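You operate a simulated robot arm through the tools that you are given. There is no shell and no other tool.

Carry out the task below with a simulated robot arm. There is one attempt and no reset: what you move stays moved.

Task
Put the marked lump labelled "28 %" from the bench beside the scale on the top of the side table and the marked lump that says "27 %" on the white square batt. Fetch the beige lump and set it in the green tub. Put two of the small pots from the top of the glazing bench on the shelf under the glazing bench. Put the blue paddle on the short grey board. Take the teal cup and leave it on the cream dish. Open the brush drawer. The order is free. Set down upright: small pot, teal cup.
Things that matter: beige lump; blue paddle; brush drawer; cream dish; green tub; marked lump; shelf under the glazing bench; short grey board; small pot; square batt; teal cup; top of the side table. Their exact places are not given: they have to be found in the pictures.

It is judged by the outcome, as a careful person would: the job done as asked, and still so three seconds after it is handed in. It fails if anything else is knocked over, pushed out of place, dropped, spilled or broken.

Robot
A 7-joint arm with a two-finger gripper on a trunk, on a base that drives. Base frame: it is fixed to the floor where the robot stands at the start and does not move with it; the origin is under the middle of the robot, x ahead of it, y to its left, z up. Units: m, degrees, N and s.
With the tool pointing down near the work surface it reaches from about 0.1 to 0.54 m from the robot's upright axis, wherever it stands. Its first joint turns from -143.0 to 143.0 degrees. Places, roughly: beige lump (5x5x5 cm) [-2.8, -1.3, 0.9]; blue paddle (3x2x21 cm) [-1.6, 2.3, 1]; brush drawer [-1.1, 2.4, 0.7]; cream dish (10x10x3 cm) [-0.7, 2.7, 0.9]; green tub (27x15x9 cm) [1.1, -0.4, 0.1]; marked lump [-3.25, -1.5, 1]; shelf under the glazing bench [-0.9, 2.5, 0.4]; short grey board (19x11x1 cm) [-4.8, 0.8, 0.2]; small pot (6x6x8 cm) [-1.3, 2.5, 0.9]; square batt (10x10x3 cm) [-3, -1.6, 0.9]; teal cup (7x7x8 cm) [-0.6, 2.3, 0.9]; top of the side table [-2.7, 0.3, 0.9]. Payload 1.47 kg.
Tool frame: the origin (TCP) lies between the finger pads and is the grasp point; the fingertips stand 0.016 m ahead of it; z points along the fingers, y is the line along which they close. The gripper opens to 0.087 m. The gripper's body begins 0.055 m behind the TCP.
Orientation is that of the tool frame in the base frame, as a unit quaternion [x, y, z, w]. With the fingers straight down and closing along the base's y, the tool's x points along the base's -x, its y along +y and its z along -z.

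Tools
- The arm moves only by the tool nudge_tool. Its argument "series" is a list of rows, each a list of 3 entries, a list of its own where there are three numbers: the shift along the tool's x, y, z in m, then the turn, a rotation vector about the tool's x, y, z in degrees, then the closure, from 0 (fully open) to 1 (shut). In form: [[[dx, dy, dz], [ax, ay, az], claw], ...]. A call has 1 to 20 rows; each row is the pose to reach, as a shift and turn from the pose commanded when the call began, along the tool's axes at that moment. A row lasts 0.2 s, in which the tool goes at most 0.05 m and 8.6 degrees; a call with a longer step from one row to the next is refused whole, and so is a gripper value outside its range. A pose out of reach is approached as far as the arm can. The call stops where the force on the tool passes 40 N (or 10 N more than at its start, if that is more) or the arm is blocked; 0.2 s more then pass. Each finger travels about 0.045 m/s and halts on what it meets, pressing with about 22 N; the grip force reading is that of the motor and also rises with nothing between the fingers. The clock runs only during rows and for 0.2 s after the last one: add rows that repeat a pose to give the fingers time. The reply holds the time, the measured pose of the TCP, the force on the tool along the base axes, the opening and the grip force, in the units named above and with some noise, with the torque about the TCP (base axes, N m) and any sound that the robot's microphone picked up.
- Cameras (640 x 400 px; columns grow to the right, rows downward): "scene" is now at [0.1466, 0.0066, 1.6869]; the picture's right is [0.06, -1.00, 0.00], its down [-0.73, -0.04, -0.68] and it looks along [0.68, 0.04, -0.73] (base axes); focal length 283 px, centre (320, 200). "wrist" rides on the gripper at [0.073, 0.012, -0.09] in the tool frame; the picture's right is [-0.16, 0.99, 0.00], its down [-0.72, -0.12, -0.68] and it looks along [-0.67, -0.11, 0.73] (tool axes); focal length 247 px, centre (320, 200).
- get_image(camera): a new picture of that camera. The clock stands still meanwhile.
- raise_lower(by): slides the trunk up (or, below 0, down) by that many m; the arm and the scene camera ride with it, the base frame stays. It gives what a move gives, with no picture.
- steer(legs): drives the robot by 1 to 6 legs, each [ahead, left, turn to the left] in m, m and degrees, along the robot's own axes; the way and the turn of a leg run together, so that a leg with both is an arc; at most 1.5 m and 180 degrees a leg. The arm and the cameras ride along, it lands a little off, and it stops where it bumps. It gives what a move gives.
- aim_head(pan, tilt): turns the head with the scene camera to pan (to the left, within 86 degrees either way) and tilt (down, from -29 to 69), counted from straight ahead of the robot. It gives what a move gives.
- locate(camera, pixels): for up to 12 pixels [column, row] of the newest picture of that camera ("zoom" is the newest enlarged one), the place [x, y, z] in the base frame of the surface seen there, good to about 0.003 m. The clock stands still meanwhile.
- zoom(camera, box): a new picture of the part [left, top, right, bottom] of that camera's present view, enlarged. The clock stands still meanwhile.
- finish_job(): hands the job in; it is judged then, once.

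Leave the gripper open and the arm clear of the work at the hand-in unless told otherwise.

The tools are called after "Emit:" as name(argument=value, ...) on one line, values as JSON. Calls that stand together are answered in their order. nudge_tool: Moves the arm, as the interface text tells. Its arguments: {"type":"object","properties":{"series":{"type":"array"}},"required":["series"]} The other tools are called the same way: raise_lower (by) slides the trunk up or down; steer (legs) drives the base; aim_head (pan, tilt) turns the head that bears the scene camera; get_image (camera) takes a picture; locate (camera, pixels) gives the place of the surface under pixels of a picture; zoom (camera, box) takes an enlarged picture of a part of a camera's view; finish_job () hands the job in.

At the start:

```text
time: 0.0
position: [0.4518, -0.0819, 1.1687]
ee_rot: [-0.001, 1.0, 0.0, 0.0]
contact_force: [-0.5, 0.1, 0.6]
moment: [0.01, 0.0, 0.02]
finger_gap: 0.0869
finger_force: 0.0
trunk travel left (down, up): [-1.025, 0.215]
robot x, y, heading: [0.0014, -0.0009, -0.1]
head pan, tilt: [3.5, 46.8]
```

scene: 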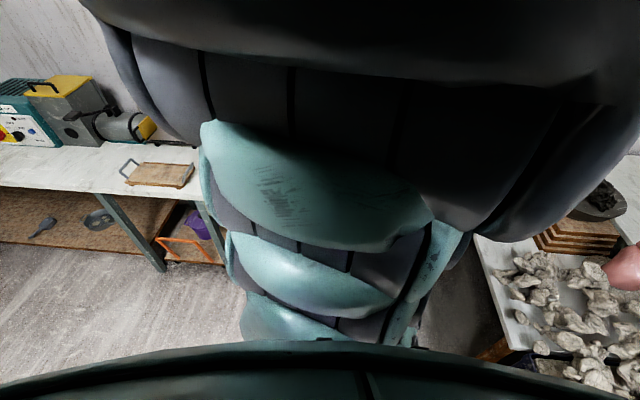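
wrist: 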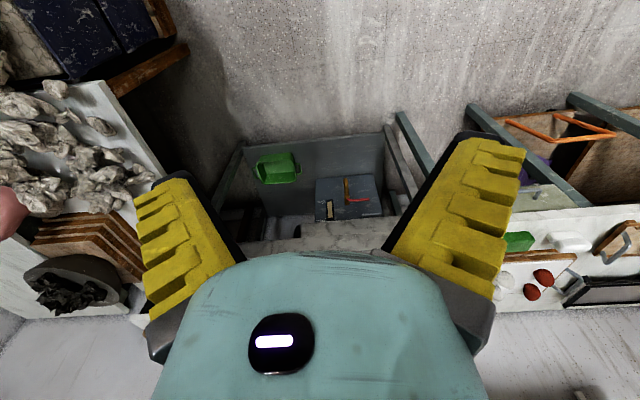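

I start at the origin with the arm blocking the forward view. The wrist view shows a green tub on a low shelf ahead (around pixel 278,168). I'll look around with the head first.

Emit:
aim_head(pan=80, tilt=25)

Emit:
get_image(camera="scene")

Emit:
aim_head(pan=-80, tilt=25)

Emit:
get_image(camera="scene")

Emit:
locate(camera="wrist", pixels=[[278, 168], [262, 172], [295, 180], [350, 165], [300, 230], [340, 240]])

```text
time: 1.5
position: [0.4522, -0.0816, 1.1689]
ee_rot: [0.0, 1.0, 0.0, 0.0]
contact_force: [-1.1, -0.6, -0.4]
moment: [0.0, 0.0, 0.06]
finger_gap: 0.087
finger_force: 0.0
trunk travel left (down, up): [-1.025, 0.215]
robot x, y, heading: [-0.0001, 0.0003, 0.1]
head pan, tilt: [80.0, 25.0]
```

```text
taken
```

scene: 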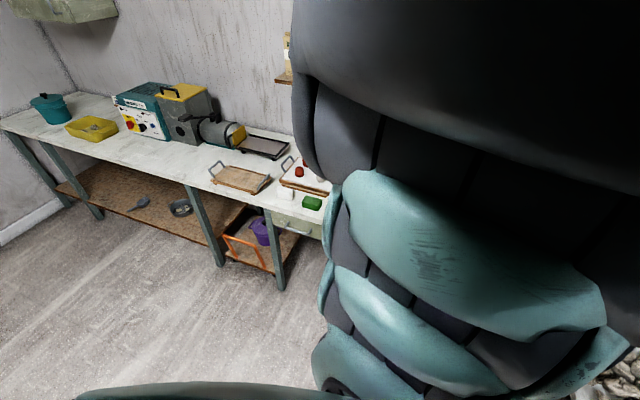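

```text
time: 4.0
position: [0.4529, -0.0812, 1.1684]
ee_rot: [-0.001, 1.0, -0.001, 0.0]
contact_force: [-0.1, -0.1, 0.2]
moment: [-0.03, 0.0, -0.02]
finger_gap: 0.0869
finger_force: 0.1
trunk travel left (down, up): [-1.025, 0.215]
robot x, y, heading: [0.0002, 0.0019, 0.1]
head pan, tilt: [-80.0, 25.0]
```

```text
taken
```

scene: 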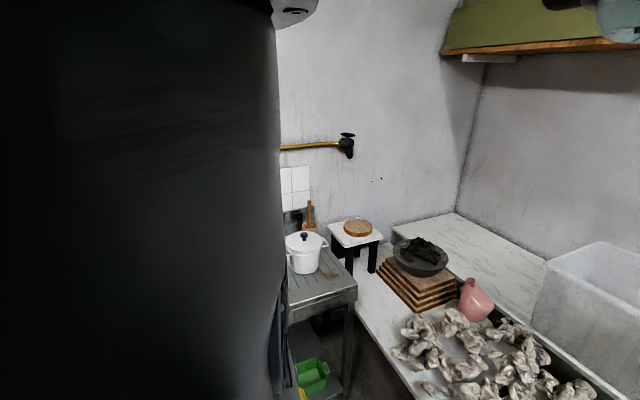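

```text
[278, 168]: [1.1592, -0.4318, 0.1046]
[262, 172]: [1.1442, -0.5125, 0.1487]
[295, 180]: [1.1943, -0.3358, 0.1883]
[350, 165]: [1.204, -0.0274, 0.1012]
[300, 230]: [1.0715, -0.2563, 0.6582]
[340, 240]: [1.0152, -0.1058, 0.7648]
```

The views show a glazing bench to the left and a sink-like stand ahead-right with the green tub below. I'll turn in place to survey the rest of the room.

Emit:
steer(legs=[[0, 0, 90]])

Emit:
aim_head(pan=75, tilt=20)

Emit:
get_image(camera="scene")

Emit:
get_image(camera="wrist")

Emit:
steer(legs=[[0, 0, 90]])

Emit:
get_image(camera="scene")

Emit:
aim_head(pan=-75, tilt=20)

Emit:
get_image(camera="scene")

```text
time: 8.1
position: [0.0903, 0.4497, 1.1682]
ee_rot: [-0.7, 0.714, -0.001, 0.001]
contact_force: [0.4, 0.0, 0.2]
moment: [0.01, 0.03, 0.0]
finger_gap: 0.087
finger_force: 0.1
trunk travel left (down, up): [-1.025, 0.215]
robot x, y, heading: [0.0012, 0.0031, 88.7]
head pan, tilt: [-80.0, 25.0]
```

```text
time: 10.5
position: [0.091, 0.4502, 1.1695]
ee_rot: [-0.7, 0.714, -0.001, 0.0]
contact_force: [-0.8, -0.4, 0.3]
moment: [0.01, -0.01, 0.03]
finger_gap: 0.0871
finger_force: 0.2
trunk travel left (down, up): [-1.025, 0.215]
robot x, y, heading: [0.0018, 0.0016, 88.9]
head pan, tilt: [75.0, 20.0]
```

```text
taken
```

scene: 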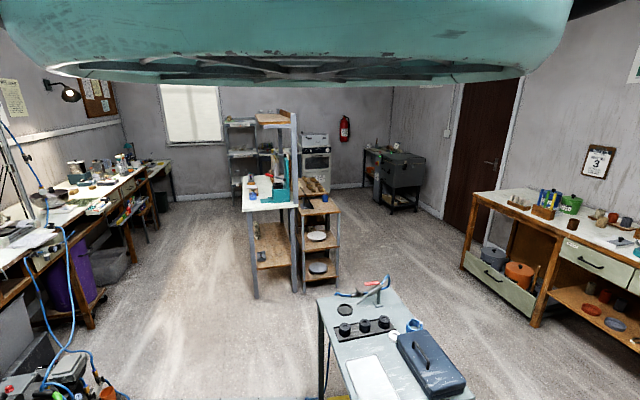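

```text
taken
```

wrist: 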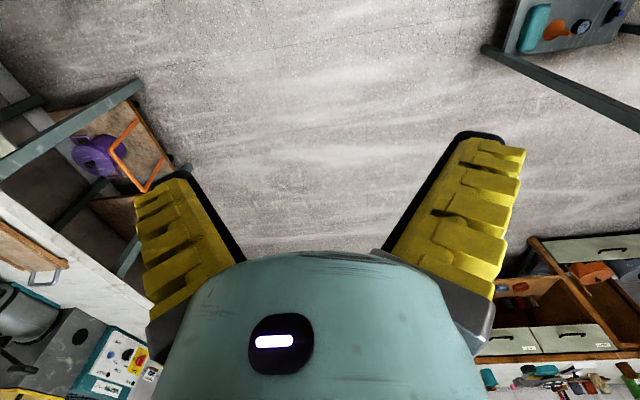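

```text
time: 14.8
position: [-0.4517, 0.0854, 1.1696]
ee_rot: [1.0, -0.004, 0.001, 0.0]
contact_force: [-0.3, 0.0, 0.2]
moment: [-0.03, 0.02, 0.0]
finger_gap: 0.087
finger_force: 0.0
trunk travel left (down, up): [-1.025, 0.215]
robot x, y, heading: [0.0014, 0.004, 179.6]
head pan, tilt: [75.0, 20.0]
```

```text
taken
```

scene: 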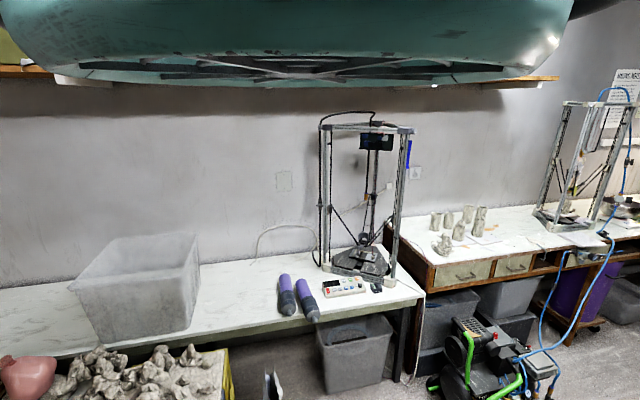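

```text
time: 17.1
position: [-0.4506, 0.0854, 1.1692]
ee_rot: [1.0, -0.004, -0.001, 0.001]
contact_force: [0.3, 0.5, 0.3]
moment: [-0.02, 0.0, 0.0]
finger_gap: 0.0867
finger_force: 0.1
trunk travel left (down, up): [-1.025, 0.215]
robot x, y, heading: [0.0017, 0.0, 179.5]
head pan, tilt: [-75.0, 20.0]
```

```text
taken
```

scene: 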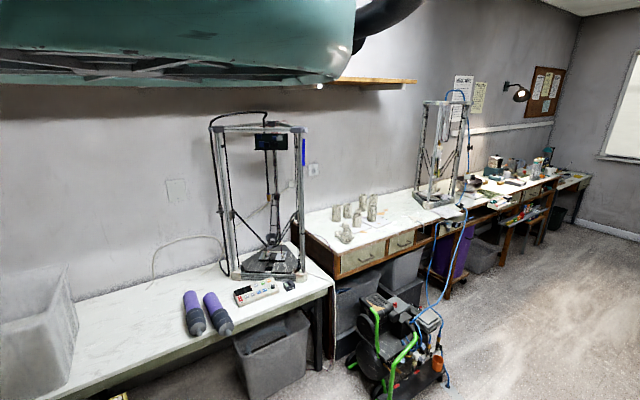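

The last view doesn't quite match the expected direction, so I'll retake it and check positions.

Emit:
get_image(camera="scene")

Emit:
locate(camera="scene", pixels=[[320, 200], [100, 300], [500, 300], [600, 100]])

```text
taken
```

scene: 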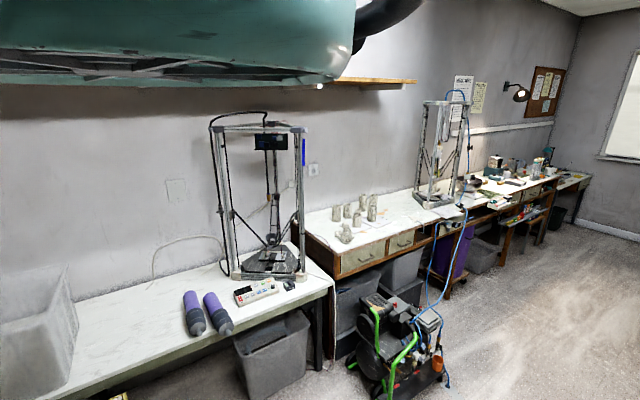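

```text
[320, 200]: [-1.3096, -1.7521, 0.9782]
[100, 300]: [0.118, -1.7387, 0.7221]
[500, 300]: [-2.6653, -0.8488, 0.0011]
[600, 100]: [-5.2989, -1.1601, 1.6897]
```

The centre of that view is really at about pan +53, so the head may still be turning. I'll re-issue the head command to let time pass.

Emit:
aim_head(pan=-75, tilt=20)

Emit:
get_image(camera="scene")

Emit:
locate(camera="scene", pixels=[[320, 200], [100, 300], [500, 300]])

```text
time: 17.7
position: [-0.4507, 0.0851, 1.1691]
ee_rot: [1.0, -0.004, 0.0, 0.0]
contact_force: [0.0, 0.0, -1.1]
moment: [0.01, 0.0, 0.01]
finger_gap: 0.0868
finger_force: 0.1
trunk travel left (down, up): [-1.025, 0.215]
robot x, y, heading: [0.0001, 0.0013, 179.4]
head pan, tilt: [-75.0, 20.0]
```

```text
taken
```

scene: 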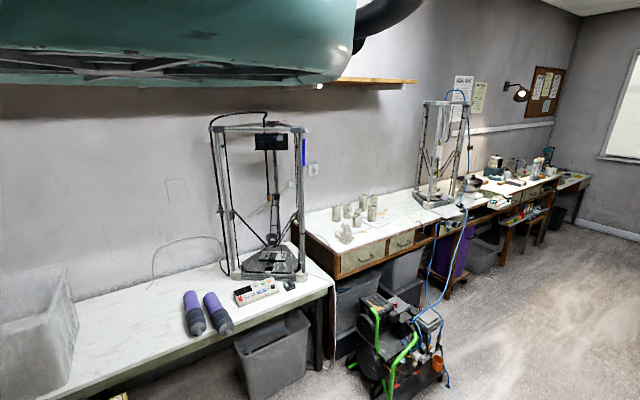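

```text
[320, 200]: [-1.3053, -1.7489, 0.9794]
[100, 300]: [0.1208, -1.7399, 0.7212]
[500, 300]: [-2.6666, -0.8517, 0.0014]
```

The reported pan and the actual view disagree. I'll test with a few other head angles and compare the centre points.

Emit:
aim_head(pan=0, tilt=20)

Emit:
get_image(camera="scene")

Emit:
locate(camera="scene", pixels=[[320, 200], [100, 300], [500, 300]])

Emit:
aim_head(pan=-40, tilt=20)

Emit:
get_image(camera="scene")

Emit:
locate(camera="scene", pixels=[[320, 200], [100, 300], [500, 300]])

```text
time: 19.2
position: [-0.4517, 0.0858, 1.1676]
ee_rot: [1.0, -0.003, 0.001, 0.0]
contact_force: [-0.2, -0.1, 0.1]
moment: [0.0, 0.0, -0.01]
finger_gap: 0.0871
finger_force: 0.2
trunk travel left (down, up): [-1.025, 0.215]
robot x, y, heading: [0.0005, -0.0001, 179.3]
head pan, tilt: [0.0, 20.0]
```

```text
taken
```

scene: 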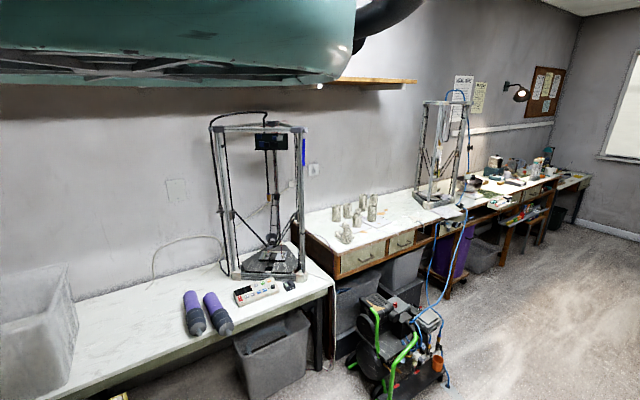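

```text
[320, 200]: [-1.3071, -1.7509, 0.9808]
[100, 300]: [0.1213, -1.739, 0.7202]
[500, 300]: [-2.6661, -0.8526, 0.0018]
```

```text
time: 20.3
position: [-0.4508, 0.0861, 1.1693]
ee_rot: [1.0, -0.004, 0.0, 0.0]
contact_force: [0.1, 0.2, -0.1]
moment: [-0.02, 0.01, 0.03]
finger_gap: 0.087
finger_force: 0.0
trunk travel left (down, up): [-1.025, 0.215]
robot x, y, heading: [-0.001, -0.0007, 179.6]
head pan, tilt: [-40.0, 20.0]
```

```text
taken
```

scene: 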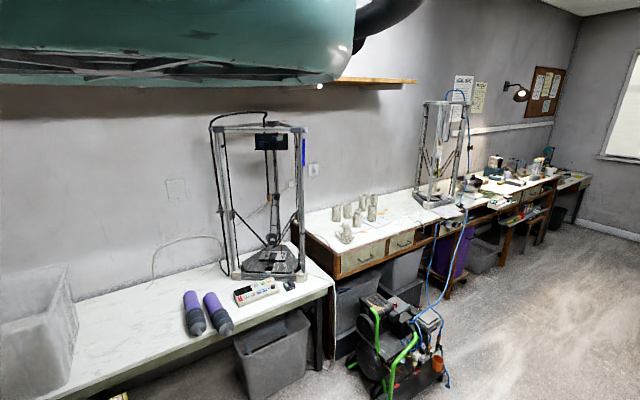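

```text
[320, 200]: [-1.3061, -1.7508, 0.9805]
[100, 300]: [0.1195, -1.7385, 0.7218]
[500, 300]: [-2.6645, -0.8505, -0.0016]
```

The picture hasn't changed at all; the head seems stuck or blocked (perhaps by the arm). I'll try a different pan and tilt.

Emit:
aim_head(pan=60, tilt=50)

Emit:
get_image(camera="scene")

Emit:
locate(camera="scene", pixels=[[320, 200], [100, 300], [500, 300]])

Emit:
get_image(camera="wrist")

Emit:
locate(camera="wrist", pixels=[[320, 80], [100, 300], [500, 300], [320, 300], [180, 270], [480, 220]])

```text
time: 22.0
position: [-0.4521, 0.086, 1.1683]
ee_rot: [1.0, -0.003, 0.0, 0.0]
contact_force: [0.7, 0.8, -0.9]
moment: [0.0, -0.01, 0.01]
finger_gap: 0.0869
finger_force: 0.1
trunk travel left (down, up): [-1.025, 0.215]
robot x, y, heading: [0.0003, -0.0012, 179.5]
head pan, tilt: [60.0, 50.0]
```

```text
taken
```

scene: 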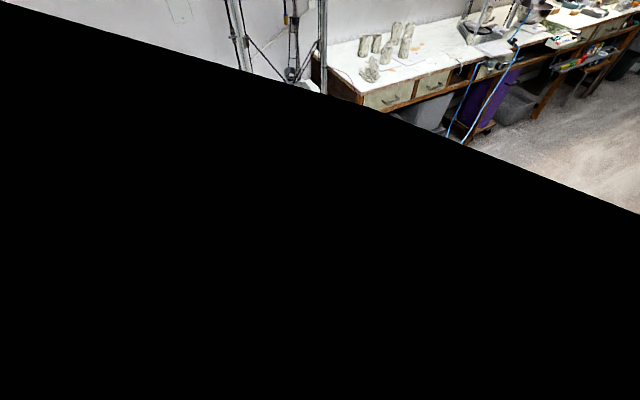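

```text
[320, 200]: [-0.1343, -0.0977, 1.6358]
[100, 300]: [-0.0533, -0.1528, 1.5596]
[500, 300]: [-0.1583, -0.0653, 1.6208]
```

```text
taken
```

wrist: 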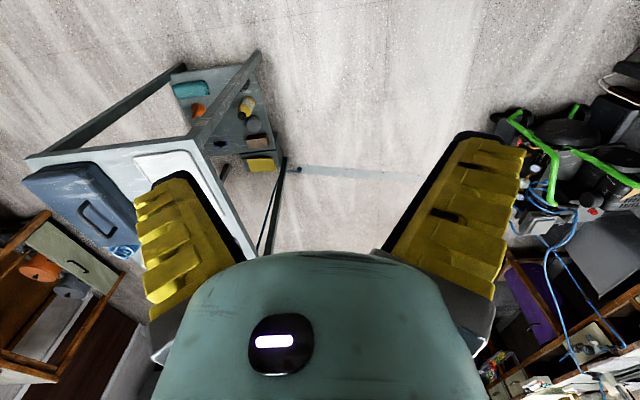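

```text
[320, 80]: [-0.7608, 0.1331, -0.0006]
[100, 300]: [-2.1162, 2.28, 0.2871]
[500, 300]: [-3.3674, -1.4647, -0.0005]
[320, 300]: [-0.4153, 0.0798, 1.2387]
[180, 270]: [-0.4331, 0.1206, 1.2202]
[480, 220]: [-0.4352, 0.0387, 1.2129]
```

The black area shows the head is jammed against the arm. I'll lower the tool by 0.25 m so the elbow clears the head, then look again.

Emit:
nudge_tool(series=[[[0, 0, 0.05], [0, 0, 0], 0], [[0, 0, 0.1], [0, 0, 0], 0], [[0, 0, 0.15], [0, 0, 0], 0], [[0, 0, 0.2], [0, 0, 0], 0], [[0, 0, 0.25], [0, 0, 0], 0], [[0, 0, 0.25], [0, 0, 0], 0]])

Emit:
aim_head(pan=0, tilt=25)

Emit:
get_image(camera="scene")

Emit:
locate(camera="scene", pixels=[[320, 200], [100, 300], [500, 300], [320, 390]])

```text
time: 23.4
position: [-0.4404, 0.0781, 0.95]
ee_rot: [1.0, -0.004, 0.0, 0.0]
contact_force: [0.2, 1.2, -0.5]
moment: [-0.01, -0.01, -0.01]
finger_gap: 0.0871
finger_force: 0.0
out of reach, approached as far as the arm can: row 5, 6
trunk travel left (down, up): [-1.025, 0.215]
robot x, y, heading: [0.0005, -0.0001, 179.3]
head pan, tilt: [60.0, 50.0]
```

```text
time: 24.7
position: [-0.4398, 0.0782, 0.9506]
ee_rot: [1.0, -0.004, -0.001, 0.001]
contact_force: [0.3, -0.2, -0.3]
moment: [-0.02, 0.0, 0.01]
finger_gap: 0.0871
finger_force: 0.0
trunk travel left (down, up): [-1.025, 0.215]
robot x, y, heading: [-0.0009, 0.0006, 179.4]
head pan, tilt: [0.0, 25.0]
```

```text
taken
```

scene: 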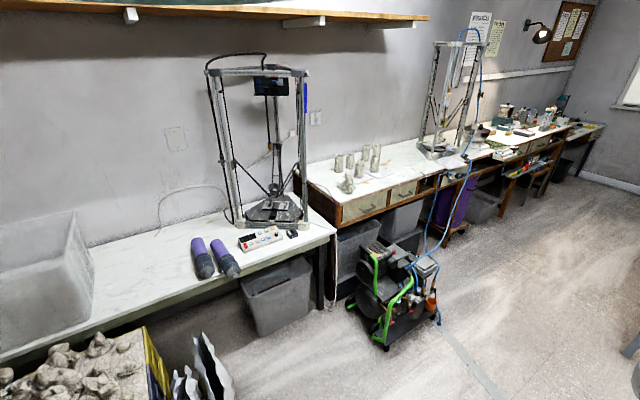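

```text
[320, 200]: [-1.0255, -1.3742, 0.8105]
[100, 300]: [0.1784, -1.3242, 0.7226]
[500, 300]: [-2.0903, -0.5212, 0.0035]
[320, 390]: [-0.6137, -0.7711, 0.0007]
```

The arm is now out of view and tilt responds, but pan still looks like about +57. I'll repeat the pan command and check.

Emit:
aim_head(pan=-60, tilt=25)

Emit:
get_image(camera="scene")

Emit:
locate(camera="scene", pixels=[[320, 200], [100, 300], [500, 300], [320, 390]])

```text
time: 26.0
position: [-0.44, 0.0781, 0.9508]
ee_rot: [1.0, -0.003, 0.001, 0.0]
contact_force: [0.2, -0.3, 0.1]
moment: [0.02, 0.02, 0.01]
finger_gap: 0.0871
finger_force: 0.1
trunk travel left (down, up): [-1.025, 0.215]
robot x, y, heading: [-0.0011, -0.0018, 179.6]
head pan, tilt: [-60.0, 25.0]
```

```text
taken
```

scene: 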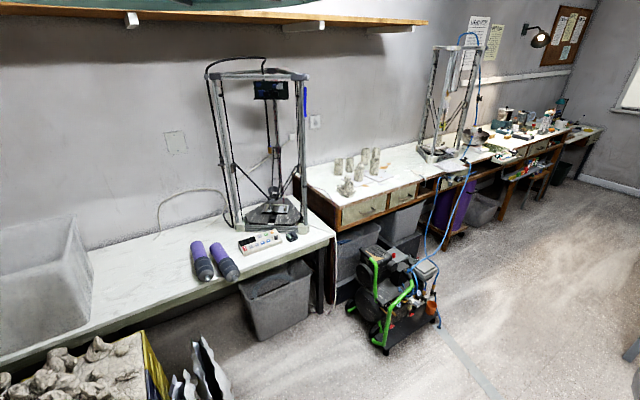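

```text
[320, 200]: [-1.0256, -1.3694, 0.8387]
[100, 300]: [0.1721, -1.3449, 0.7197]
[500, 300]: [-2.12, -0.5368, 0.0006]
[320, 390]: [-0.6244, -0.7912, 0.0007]
```

Still stuck at about +57. I'll locate the teal arm link seen at the top edge, to learn where the arm sits relative to the head, and tilt up for a look.

Emit:
aim_head(pan=57, tilt=-10)

Emit:
get_image(camera="scene")

Emit:
locate(camera="scene", pixels=[[320, 200], [100, 100], [320, 100], [500, 100], [600, 100], [620, 200]])

```text
time: 28.0
position: [-0.4402, 0.0789, 0.9502]
ee_rot: [1.0, -0.002, 0.0, 0.0]
contact_force: [-0.6, 0.3, -0.6]
moment: [0.01, -0.01, -0.05]
finger_gap: 0.0869
finger_force: 0.0
trunk travel left (down, up): [-1.025, 0.215]
robot x, y, heading: [0.0008, -0.0003, 179.5]
head pan, tilt: [57.0, -10.0]
```

```text
taken
```

scene: 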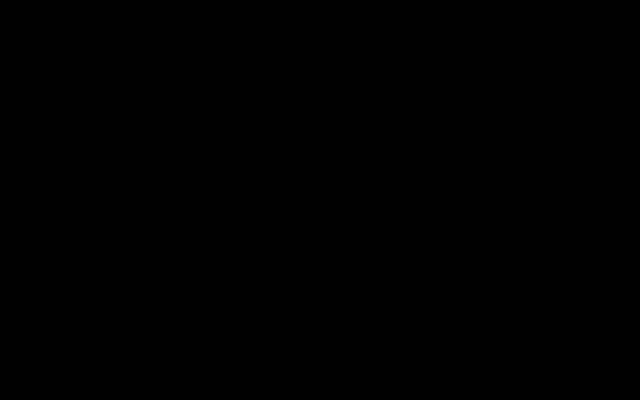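

```text
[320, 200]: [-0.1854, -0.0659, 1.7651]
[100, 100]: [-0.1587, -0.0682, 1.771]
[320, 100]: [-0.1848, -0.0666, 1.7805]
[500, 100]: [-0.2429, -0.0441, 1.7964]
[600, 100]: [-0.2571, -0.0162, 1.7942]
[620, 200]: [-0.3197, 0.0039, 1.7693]
```

The arm's link sits right against the head at z≈1.77, so it blocks panning. I'll swing the arm about 78° to the robot's right around its upright axis to free the head.

Emit:
nudge_tool(series=[[[0.0105, -0.046, 0], [0, 0, 6], 0], [[0.0258, -0.0902, 0], [0, 0, 12], 0], [[0.0457, -0.1325, 0], [0, 0, 18], 0], [[0.0699, -0.1726, 0], [0, 0, 24], 0], [[0.0981, -0.2099, 0], [0, 0, 30], 0], [[0.1301, -0.2441, 0], [0, 0, 36], 0], [[0.1654, -0.2747, 0], [0, 0, 42], 0], [[0.2038, -0.3015, 0], [0, 0, 48], 0], [[0.2448, -0.3241, 0], [0, 0, 54], 0], [[0.2879, -0.3423, 0], [0, 0, 60], 0], [[0.3326, -0.3559, 0], [0, 0, 66], 0], [[0.3786, -0.3648, 0], [0, 0, 72], 0], [[0.4252, -0.3688, 0], [0, 0, 78], 0], [[0.4252, -0.3688, 0], [0, 0, 78], 0]])

Emit:
aim_head(pan=0, tilt=25)

Emit:
get_image(camera="scene")

Emit:
locate(camera="scene", pixels=[[320, 200], [100, 300], [500, 300], [320, 390]])

```text
time: 31.0
position: [-0.0901, 0.3269, 1.0649]
ee_rot: [0.775, -0.632, 0.001, 0.0]
contact_force: [-0.2, 0.0, 0.0]
moment: [-0.02, 0.02, -0.02]
finger_gap: 0.0868
finger_force: 0.0
out of reach, approached as far as the arm can: row 1, 2, 3, 4, 5, 6, 7, 8, 9, 10, 11, 12, 13, 14
trunk travel left (down, up): [-1.025, 0.215]
robot x, y, heading: [0.0016, 0.0013, 179.5]
head pan, tilt: [57.0, -10.0]
```

```text
time: 32.2
position: [-0.0902, 0.3266, 1.0663]
ee_rot: [0.775, -0.632, 0.0, 0.0]
contact_force: [-0.6, 0.4, 0.0]
moment: [0.0, 0.01, -0.02]
finger_gap: 0.0869
finger_force: 0.0
trunk travel left (down, up): [-1.025, 0.215]
robot x, y, heading: [-0.0012, -0.0039, 179.6]
head pan, tilt: [0.0, 25.0]
```

```text
taken
```

scene: 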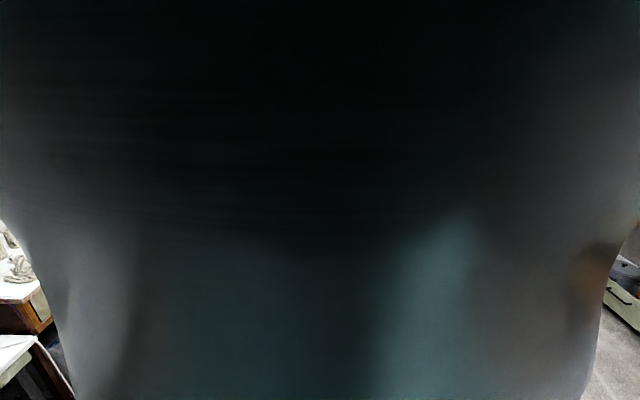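

```text
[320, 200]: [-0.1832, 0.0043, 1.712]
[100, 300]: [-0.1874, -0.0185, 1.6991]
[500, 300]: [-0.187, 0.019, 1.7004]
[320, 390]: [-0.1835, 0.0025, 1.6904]
```

The tool is now to the robot's right, but an arm link still stands 4 cm in front of the lens. I'll check what is visible at pan +70 and −70 now.

Emit:
aim_head(pan=70, tilt=25)

Emit:
get_image(camera="scene")

Emit:
aim_head(pan=-70, tilt=35)

Emit:
get_image(camera="scene")

Emit:
locate(camera="scene", pixels=[[320, 200], [100, 100], [500, 100], [100, 300], [500, 300], [320, 390]])

Emit:
get_image(camera="wrist")

```text
time: 33.7
position: [-0.0894, 0.327, 1.066]
ee_rot: [0.775, -0.632, 0.0, 0.0]
contact_force: [-0.2, -0.1, 0.0]
moment: [0.01, -0.01, 0.0]
finger_gap: 0.087
finger_force: 0.0
trunk travel left (down, up): [-1.025, 0.215]
robot x, y, heading: [-0.005, -0.0004, 179.8]
head pan, tilt: [70.0, 25.0]
```

```text
taken
```

scene: 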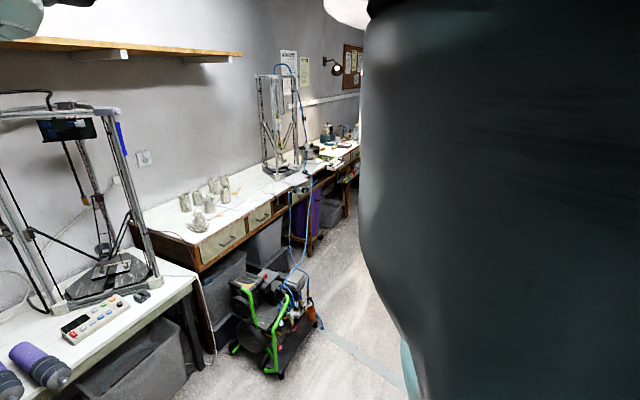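

```text
time: 35.9
position: [-0.0908, 0.3286, 1.068]
ee_rot: [0.775, -0.633, -0.001, 0.0]
contact_force: [-0.6, 0.7, -0.5]
moment: [-0.01, -0.01, 0.01]
finger_gap: 0.0869
finger_force: 0.0
trunk travel left (down, up): [-1.025, 0.215]
robot x, y, heading: [0.0002, -0.0015, 179.9]
head pan, tilt: [-70.0, 35.0]
```

```text
taken
```

scene: 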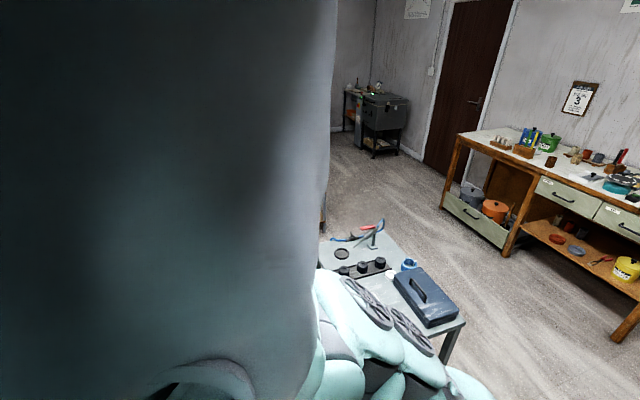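

```text
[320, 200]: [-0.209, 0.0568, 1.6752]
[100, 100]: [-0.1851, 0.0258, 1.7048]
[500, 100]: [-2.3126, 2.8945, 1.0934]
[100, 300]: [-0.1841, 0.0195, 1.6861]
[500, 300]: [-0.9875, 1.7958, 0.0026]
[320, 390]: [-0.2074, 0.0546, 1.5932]
```

```text
taken
```

wrist: 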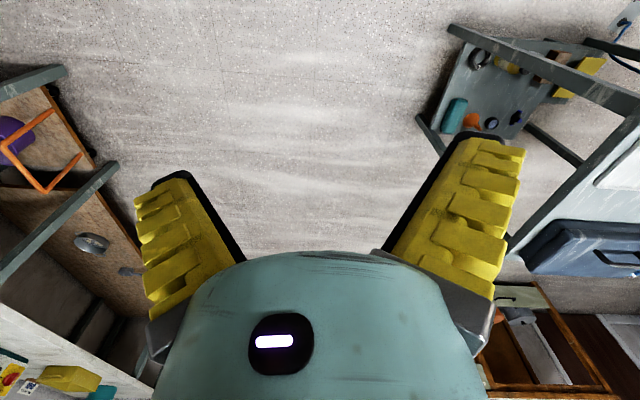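

The head is being held back by the arm's upper link, which now stands right in front of it. I'll raise the tool and stretch it outward so the elbow drops away from the head, then check again.

Emit:
nudge_tool(series=[[[0, 0, -0.05], [0, 0, 0], 0], [[-0.03, 0, -0.09], [0, 0, 0], 0], [[-0.06, 0, -0.13], [0, 0, 0], 0], [[-0.09, 0, -0.17], [0, 0, 0], 0], [[-0.12, 0, -0.21], [0, 0, 0], 0], [[-0.15, 0, -0.25], [0, 0, 0], 0], [[-0.18, 0, -0.28], [0, 0, 0], 0], [[-0.21, 0, -0.3], [0, 0, 0], 0], [[-0.21, 0, -0.3], [0, 0, 0], 0]])

Emit:
aim_head(pan=0, tilt=25)

Emit:
get_image(camera="scene")

Emit:
locate(camera="scene", pixels=[[320, 200], [100, 100], [500, 100], [100, 300], [500, 300], [320, 390]])

```text
time: 37.9
position: [-0.1301, 0.4958, 1.3637]
ee_rot: [0.775, -0.632, 0.001, -0.001]
contact_force: [0.1, 0.1, 0.2]
moment: [0.0, 0.0, -0.02]
finger_gap: 0.0871
finger_force: 0.1
out of reach, approached as far as the arm can: row 7, 8, 9
trunk travel left (down, up): [-1.025, 0.215]
robot x, y, heading: [0.0008, 0.0003, 179.8]
head pan, tilt: [-70.0, 35.0]
```

```text
time: 39.3
position: [-0.1303, 0.4959, 1.3632]
ee_rot: [0.774, -0.633, 0.0, 0.0]
contact_force: [0.5, 0.7, -0.4]
moment: [0.0, 0.0, 0.04]
finger_gap: 0.0869
finger_force: 0.1
trunk travel left (down, up): [-1.025, 0.215]
robot x, y, heading: [0.0015, -0.0025, 179.5]
head pan, tilt: [0.0, 25.0]
```

```text
taken
```

scene: 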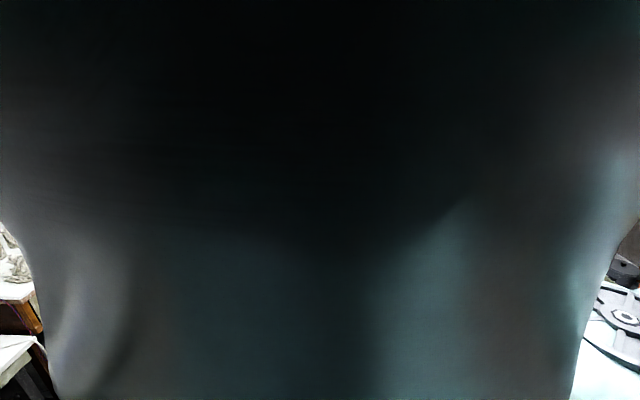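

```text
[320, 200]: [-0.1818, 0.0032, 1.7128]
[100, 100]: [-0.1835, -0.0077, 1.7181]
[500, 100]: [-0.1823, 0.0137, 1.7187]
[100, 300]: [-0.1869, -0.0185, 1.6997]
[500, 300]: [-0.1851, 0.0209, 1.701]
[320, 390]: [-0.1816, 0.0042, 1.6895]
```

The same surface is at the same spot regardless of arm pose, so it's likely a fixed part of the robot in front of the lens at this tilt. I'll try the original steeper tilt.

Emit:
aim_head(pan=0, tilt=60)

Emit:
get_image(camera="scene")

Emit:
locate(camera="scene", pixels=[[320, 10], [100, 100], [320, 100], [500, 100], [320, 200], [100, 300], [500, 300], [320, 300], [320, 390], [550, 200]])

Emit:
aim_head(pan=60, tilt=40)

Emit:
get_image(camera="scene")

Emit:
locate(camera="scene", pixels=[[320, 10], [100, 100], [320, 100], [500, 100], [320, 200], [100, 300], [500, 300], [320, 300], [320, 390], [550, 200]])

```text
time: 40.3
position: [-0.1289, 0.4953, 1.3634]
ee_rot: [0.775, -0.632, 0.001, 0.0]
contact_force: [0.1, 0.4, -0.4]
moment: [-0.01, -0.02, 0.02]
finger_gap: 0.087
finger_force: 0.0
trunk travel left (down, up): [-1.025, 0.215]
robot x, y, heading: [-0.0034, -0.0009, 179.4]
head pan, tilt: [0.0, 60.0]
```

```text
taken
```

scene: 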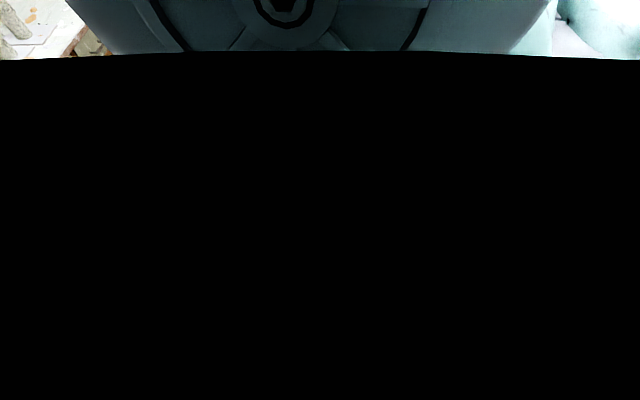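

```text
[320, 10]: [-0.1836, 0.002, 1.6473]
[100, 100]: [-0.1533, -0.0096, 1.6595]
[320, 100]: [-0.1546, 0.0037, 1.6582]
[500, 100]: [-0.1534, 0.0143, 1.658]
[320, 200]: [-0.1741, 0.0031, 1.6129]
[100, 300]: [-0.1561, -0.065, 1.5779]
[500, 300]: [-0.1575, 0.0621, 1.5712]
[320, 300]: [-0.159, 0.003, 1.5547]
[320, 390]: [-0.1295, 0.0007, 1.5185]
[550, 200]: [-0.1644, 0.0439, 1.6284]
```

```text
time: 41.6
position: [-0.1299, 0.4945, 1.3637]
ee_rot: [0.775, -0.632, -0.001, -0.001]
contact_force: [-0.7, -0.4, -0.4]
moment: [0.01, 0.01, 0.02]
finger_gap: 0.0871
finger_force: 0.0
trunk travel left (down, up): [-1.025, 0.215]
robot x, y, heading: [-0.0007, -0.0054, 179.3]
head pan, tilt: [60.0, 40.0]
```

```text
taken
```

scene: 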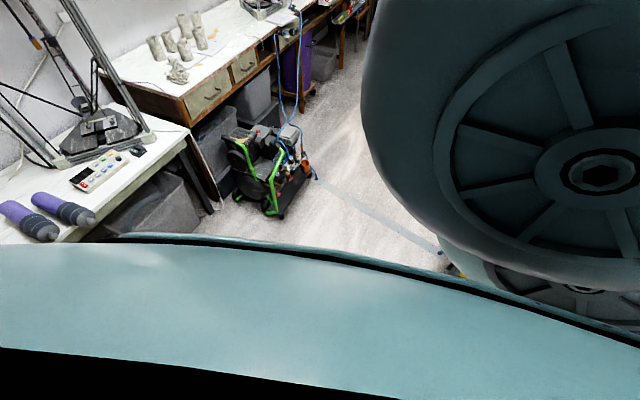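

```text
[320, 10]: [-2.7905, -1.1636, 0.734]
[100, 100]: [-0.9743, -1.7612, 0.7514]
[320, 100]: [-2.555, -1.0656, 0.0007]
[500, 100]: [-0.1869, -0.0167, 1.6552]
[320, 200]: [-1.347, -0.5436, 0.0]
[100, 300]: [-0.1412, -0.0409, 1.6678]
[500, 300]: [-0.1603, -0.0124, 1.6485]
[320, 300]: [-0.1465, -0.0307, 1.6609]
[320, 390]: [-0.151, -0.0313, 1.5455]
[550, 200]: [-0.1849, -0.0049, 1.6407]
```

The arm's shoulder housing sits close to the lens and restricts head panning; views about 25° to either side work, and the wrist camera is a good surveyor. I'll bring the arm back to straight ahead, then drive and survey.

Emit:
nudge_tool(series=[[[0.0092, 0.0475, 0], [0, 0, -5.6], 0], [[0.0229, 0.0935, 0.01], [0, 0, -11.2], 0], [[0.0405, 0.1367, 0.02], [0, 0, -16.8], 0], [[0.0622, 0.1785, 0.03], [0, 0, -22.4], 0], [[0.0875, 0.2176, 0.04], [0, 0, -28], 0], [[0.1161, 0.2538, 0.05], [0, 0, -33.6], 0], [[0.1479, 0.2869, 0.06], [0, 0, -39.2], 0], [[0.1816, 0.316, 0.07], [0, 0, -44.8], 0], [[0.2183, 0.342, 0.08], [0, 0, -50.4], 0], [[0.2569, 0.3642, 0.09], [0, 0, -56], 0], [[0.2971, 0.3825, 0.1], [0, 0, -61.6], 0], [[0.3384, 0.3967, 0.11], [0, 0, -67.2], 0], [[0.3796, 0.4067, 0.12], [0, 0, -72.8], 0], [[0.4221, 0.4128, 0.12], [0, 0, -78.4], 0], [[0.4221, 0.4128, 0.12], [0, 0, -78.4], 0]])

Emit:
aim_head(pan=0, tilt=40)

Emit:
get_image(camera="scene")

Emit:
get_image(camera="wrist")

Emit:
locate(camera="wrist", pixels=[[30, 160], [180, 100], [160, 160], [60, 270], [280, 170], [500, 220]])

```text
time: 44.8
position: [-0.6237, 0.0015, 1.2349]
ee_rot: [1.0, -0.001, 0.0, 0.0]
contact_force: [0.0, 0.1, -0.3]
moment: [-0.02, 0.0, -0.01]
finger_gap: 0.0872
finger_force: 0.1
out of reach, approached as far as the arm can: row 3, 4, 5, 6, 7, 8, 9, 10, 11, 12, 13, 14, 15
trunk travel left (down, up): [-1.025, 0.215]
robot x, y, heading: [-0.0032, 0.0005, 179.5]
head pan, tilt: [60.0, 40.0]
```

```text
time: 46.1
position: [-0.6237, 0.002, 1.2348]
ee_rot: [1.0, 0.0, 0.0, 0.0]
contact_force: [0.4, -0.8, 0.8]
moment: [-0.04, 0.01, 0.0]
finger_gap: 0.0868
finger_force: 0.0
trunk travel left (down, up): [-1.025, 0.215]
robot x, y, heading: [-0.0003, -0.0007, 179.7]
head pan, tilt: [0.0, 40.0]
```

```text
taken
```

scene: 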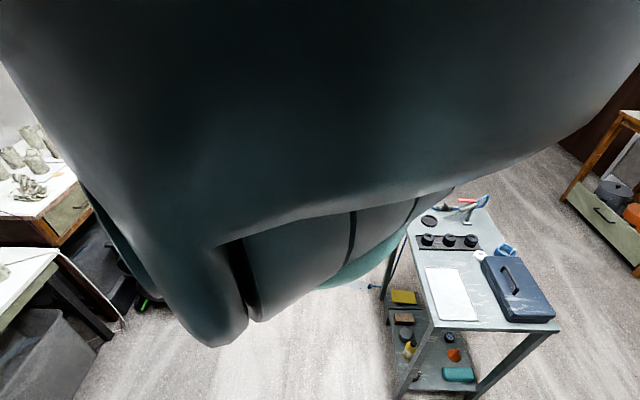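

```text
taken
```

wrist: 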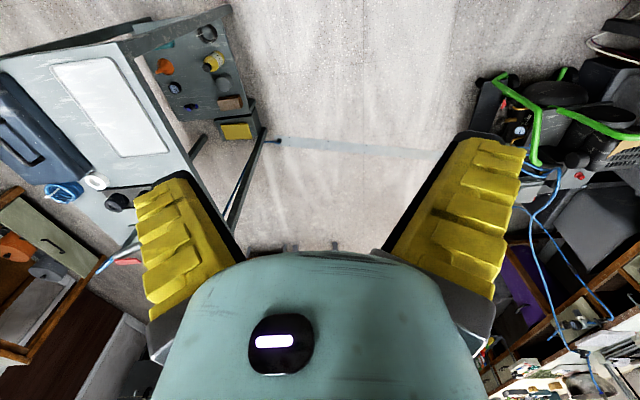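

```text
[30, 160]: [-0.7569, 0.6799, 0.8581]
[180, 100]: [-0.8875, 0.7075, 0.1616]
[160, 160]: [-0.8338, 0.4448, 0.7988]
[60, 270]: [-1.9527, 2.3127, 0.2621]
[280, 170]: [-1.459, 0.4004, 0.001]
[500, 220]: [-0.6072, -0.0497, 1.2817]
```

Arm is now ahead at r≈0.62. A cart with a toolbox stands at about (−0.9, 0.65); a compressor is on the other side. I'll measure the obstacles before driving down the aisle.

Emit:
locate(camera="wrist", pixels=[[480, 90], [505, 130], [540, 150], [580, 150], [610, 60], [270, 145], [420, 155], [225, 215], [5, 20], [180, 150], [620, 270], [515, 290]])

Emit:
locate(camera="scene", pixels=[[110, 305], [150, 300], [165, 305], [400, 395], [475, 395], [410, 235], [555, 325], [435, 325], [480, 205], [375, 285], [60, 250], [100, 340]])

```text
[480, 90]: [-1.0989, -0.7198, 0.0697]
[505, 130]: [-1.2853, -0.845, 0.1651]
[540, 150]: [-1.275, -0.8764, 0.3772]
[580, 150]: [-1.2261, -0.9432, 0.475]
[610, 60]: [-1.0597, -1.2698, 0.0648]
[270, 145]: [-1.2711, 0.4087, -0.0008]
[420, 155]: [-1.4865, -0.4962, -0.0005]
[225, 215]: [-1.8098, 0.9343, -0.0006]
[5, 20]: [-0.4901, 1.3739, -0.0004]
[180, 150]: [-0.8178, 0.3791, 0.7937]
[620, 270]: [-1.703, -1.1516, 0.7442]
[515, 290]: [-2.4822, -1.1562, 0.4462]
```

```text
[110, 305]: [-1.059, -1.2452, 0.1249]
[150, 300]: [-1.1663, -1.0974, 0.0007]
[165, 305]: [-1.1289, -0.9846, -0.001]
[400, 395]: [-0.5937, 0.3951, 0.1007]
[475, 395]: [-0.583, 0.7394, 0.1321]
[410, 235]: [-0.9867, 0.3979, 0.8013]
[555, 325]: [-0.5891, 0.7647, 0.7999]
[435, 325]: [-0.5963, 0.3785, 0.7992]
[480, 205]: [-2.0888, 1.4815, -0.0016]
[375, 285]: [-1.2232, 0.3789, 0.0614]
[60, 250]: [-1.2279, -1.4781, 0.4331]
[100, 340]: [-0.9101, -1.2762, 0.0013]
```

The corridor between cart (y>0.38) and compressor (y<−0.72) is about 1.1 m wide. I'll drive ahead along y≈−0.15 to x≈−1.4 and look.

Emit:
steer(legs=[[0, 0.15, 0], [1.4, 0, 0]])

Emit:
get_image(camera="scene")

Emit:
get_image(camera="wrist")

Emit:
locate(camera="wrist", pixels=[[320, 60], [100, 100], [540, 100], [80, 250], [560, 250], [320, 230], [40, 350], [600, 350]])

```text
time: 54.0
position: [-2.0038, -0.1247, 1.235]
ee_rot: [1.0, -0.003, 0.0, 0.0]
contact_force: [0.7, -0.3, -0.7]
moment: [0.0, -0.02, 0.06]
finger_gap: 0.0872
finger_force: 0.1
trunk travel left (down, up): [-1.025, 0.215]
robot x, y, heading: [-1.3814, -0.1343, 179.3]
head pan, tilt: [0.0, 40.0]
```

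```text
taken
```

scene: 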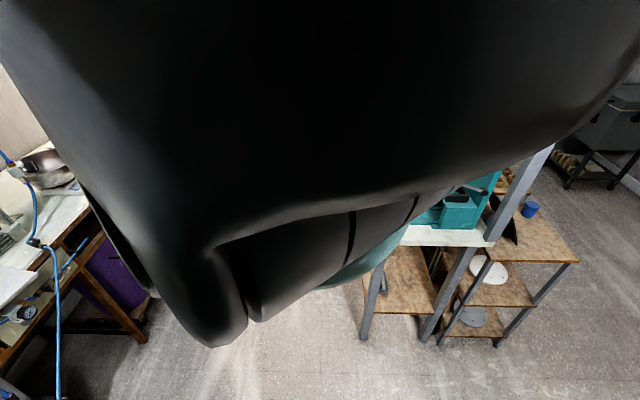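

```text
taken
```

wrist: 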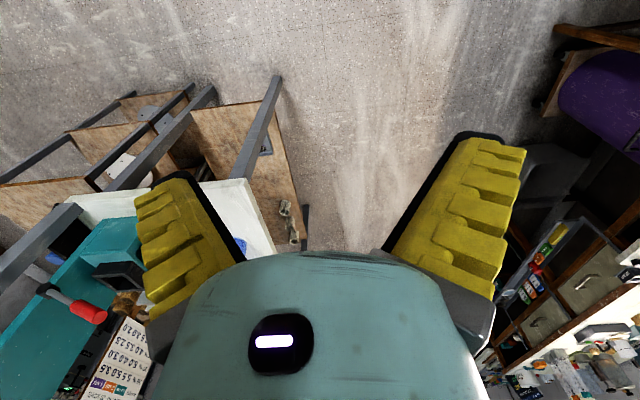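

```text
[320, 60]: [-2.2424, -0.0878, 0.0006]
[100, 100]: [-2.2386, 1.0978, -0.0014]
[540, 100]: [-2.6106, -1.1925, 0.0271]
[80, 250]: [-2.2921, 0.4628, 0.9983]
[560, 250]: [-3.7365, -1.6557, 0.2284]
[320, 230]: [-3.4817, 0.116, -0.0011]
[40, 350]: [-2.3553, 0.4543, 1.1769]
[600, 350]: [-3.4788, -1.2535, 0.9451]
```

I see the side table with a teal machine at x≈−2.3…−3, y>0.05, and the long bench on the other side (front edge y≈−1.15). I'll drive to about (−2.85, −0.4) and turn to face the bench.

Emit:
steer(legs=[[0, 0.27, 0], [1.47, 0, 0], [0, 0, 90]])

Emit:
get_image(camera="wrist")

Emit:
get_image(camera="scene")

Emit:
locate(camera="wrist", pixels=[[320, 60], [100, 100], [540, 100], [80, 250], [560, 250], [320, 230], [40, 350], [600, 350]])

```text
time: 66.4
position: [-2.8069, -1.0024, 1.2343]
ee_rot: [0.709, 0.705, -0.001, 0.0]
contact_force: [-0.3, 0.9, -0.2]
moment: [0.01, -0.03, -0.01]
finger_gap: 0.087
finger_force: 0.0
trunk travel left (down, up): [-1.025, 0.215]
robot x, y, heading: [-2.8033, -0.3816, -90.7]
head pan, tilt: [0.0, 40.0]
```

```text
taken
```

wrist: 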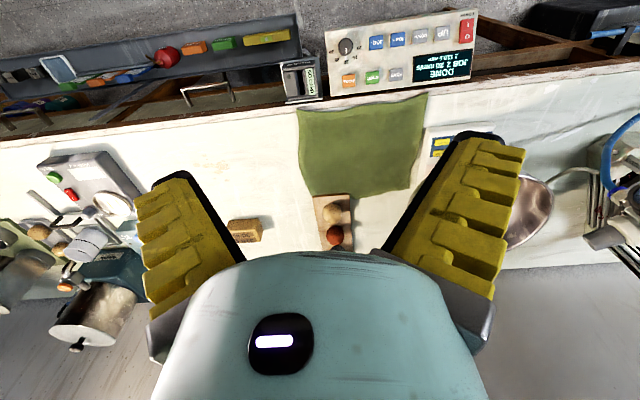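

```text
taken
```

scene: 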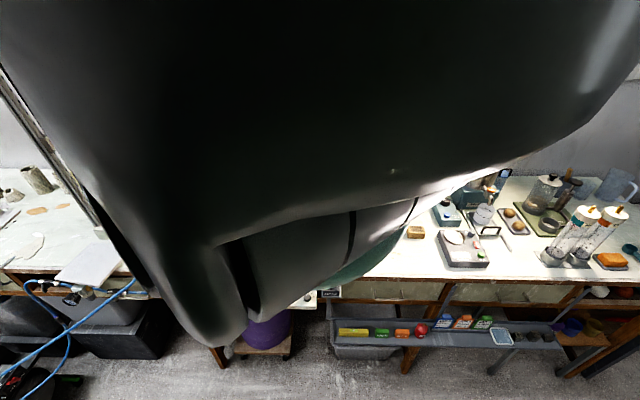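

```text
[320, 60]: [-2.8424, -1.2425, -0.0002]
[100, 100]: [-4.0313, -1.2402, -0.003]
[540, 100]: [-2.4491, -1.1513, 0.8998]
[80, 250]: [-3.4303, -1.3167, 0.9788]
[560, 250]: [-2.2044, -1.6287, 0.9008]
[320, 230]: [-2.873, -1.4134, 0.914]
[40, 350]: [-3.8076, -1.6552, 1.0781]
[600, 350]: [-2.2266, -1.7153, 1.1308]
```

The bench shows a wooden board with two balls at wrist pixel (335,220), a sponge (245,228), a grey box with buttons (90,180), trays with lumps on the left. I'll zoom in on these.

Emit:
zoom(camera="scene", box=[400, 170, 640, 320])

Emit:
zoom(camera="wrist", box=[0, 130, 240, 280])

Emit:
zoom(camera="wrist", box=[210, 160, 450, 310])

Emit:
locate(camera="wrist", pixels=[[335, 212], [334, 235], [245, 228], [115, 205], [80, 195], [35, 230], [60, 245], [10, 240], [95, 240], [320, 108], [410, 108], [310, 190]])

```text
2.67 times, centred on (520, 245) of scene
```

zoom: 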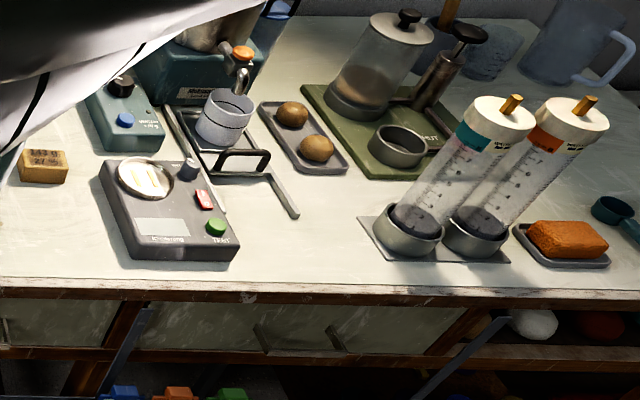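

```text
2.67 times, centred on (120, 205) of wrist
```

zoom: 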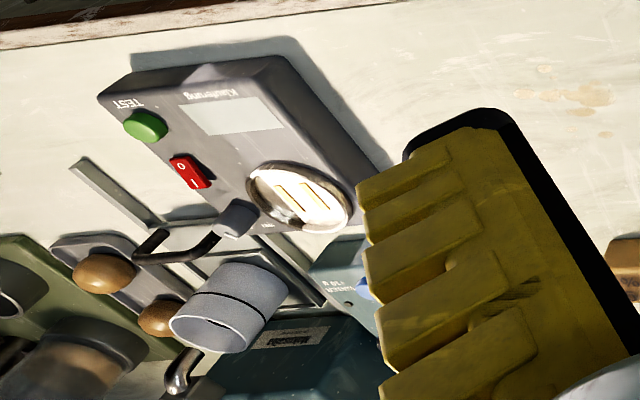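

```text
2.67 times, centred on (330, 235) of wrist
```

zoom: 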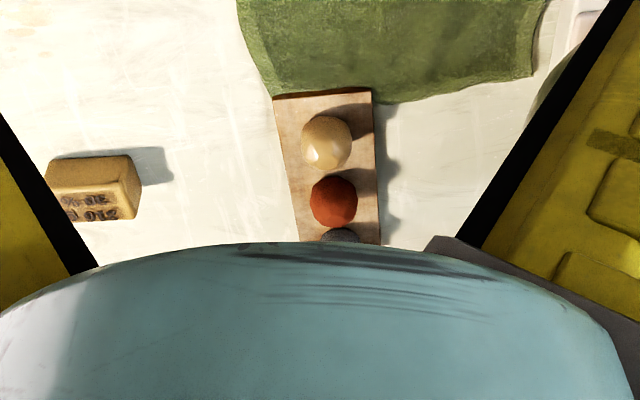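

```text
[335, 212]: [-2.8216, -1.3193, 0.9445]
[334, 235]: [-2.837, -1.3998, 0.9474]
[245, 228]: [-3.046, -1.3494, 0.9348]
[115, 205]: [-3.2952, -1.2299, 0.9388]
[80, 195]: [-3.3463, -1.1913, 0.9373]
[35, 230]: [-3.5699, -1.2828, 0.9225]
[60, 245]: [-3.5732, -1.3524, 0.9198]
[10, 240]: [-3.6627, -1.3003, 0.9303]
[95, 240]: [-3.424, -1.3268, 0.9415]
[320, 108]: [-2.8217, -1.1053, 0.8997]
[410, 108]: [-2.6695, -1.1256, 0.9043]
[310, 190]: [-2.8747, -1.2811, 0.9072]
```

The beige lump is the cream ball at (−2.82, −1.32, 0.944). A marked block stands at (−3.05, −1.35). I'll shift 0.3 m to the right to view the area behind the arm's shadow.

Emit:
steer(legs=[[0, -0.3, 0]])

Emit:
get_image(camera="wrist")

Emit:
get_image(camera="scene")

```text
time: 68.4
position: [-3.1015, -0.9996, 1.2352]
ee_rot: [0.706, 0.708, 0.0, 0.0]
contact_force: [-0.2, 0.7, 0.3]
moment: [0.02, 0.0, 0.02]
finger_gap: 0.0871
finger_force: 0.0
trunk travel left (down, up): [-1.025, 0.215]
robot x, y, heading: [-3.1034, -0.3771, -90.4]
head pan, tilt: [0.0, 40.0]
```

```text
taken
```

wrist: 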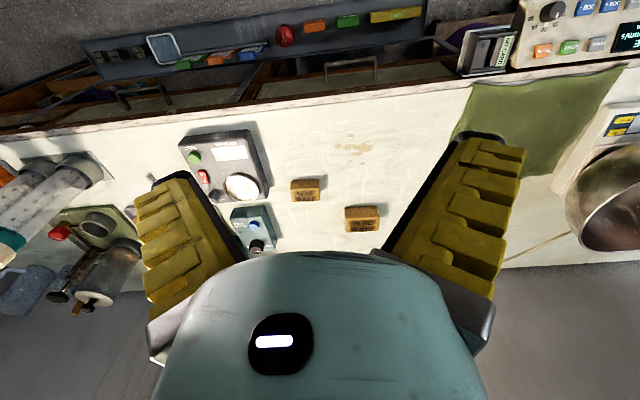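

```text
taken
```

scene: 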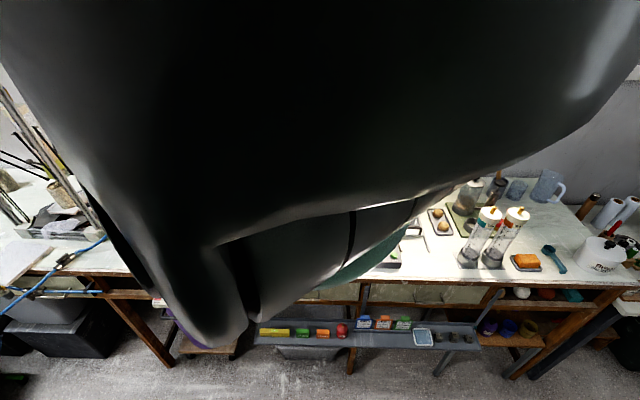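

Emit:
zoom(camera="wrist", box=[250, 160, 410, 260])

Emit:
locate(camera="wrist", pixels=[[305, 185], [363, 213], [242, 187], [255, 220]])

```text
4.00 times, centred on (330, 210) of wrist
```

zoom: 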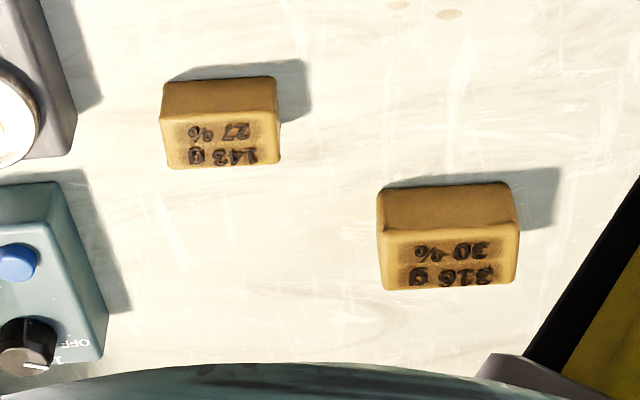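

```text
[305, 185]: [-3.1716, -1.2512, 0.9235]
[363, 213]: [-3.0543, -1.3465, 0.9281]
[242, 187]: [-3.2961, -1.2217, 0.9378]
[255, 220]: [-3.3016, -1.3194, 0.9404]
```

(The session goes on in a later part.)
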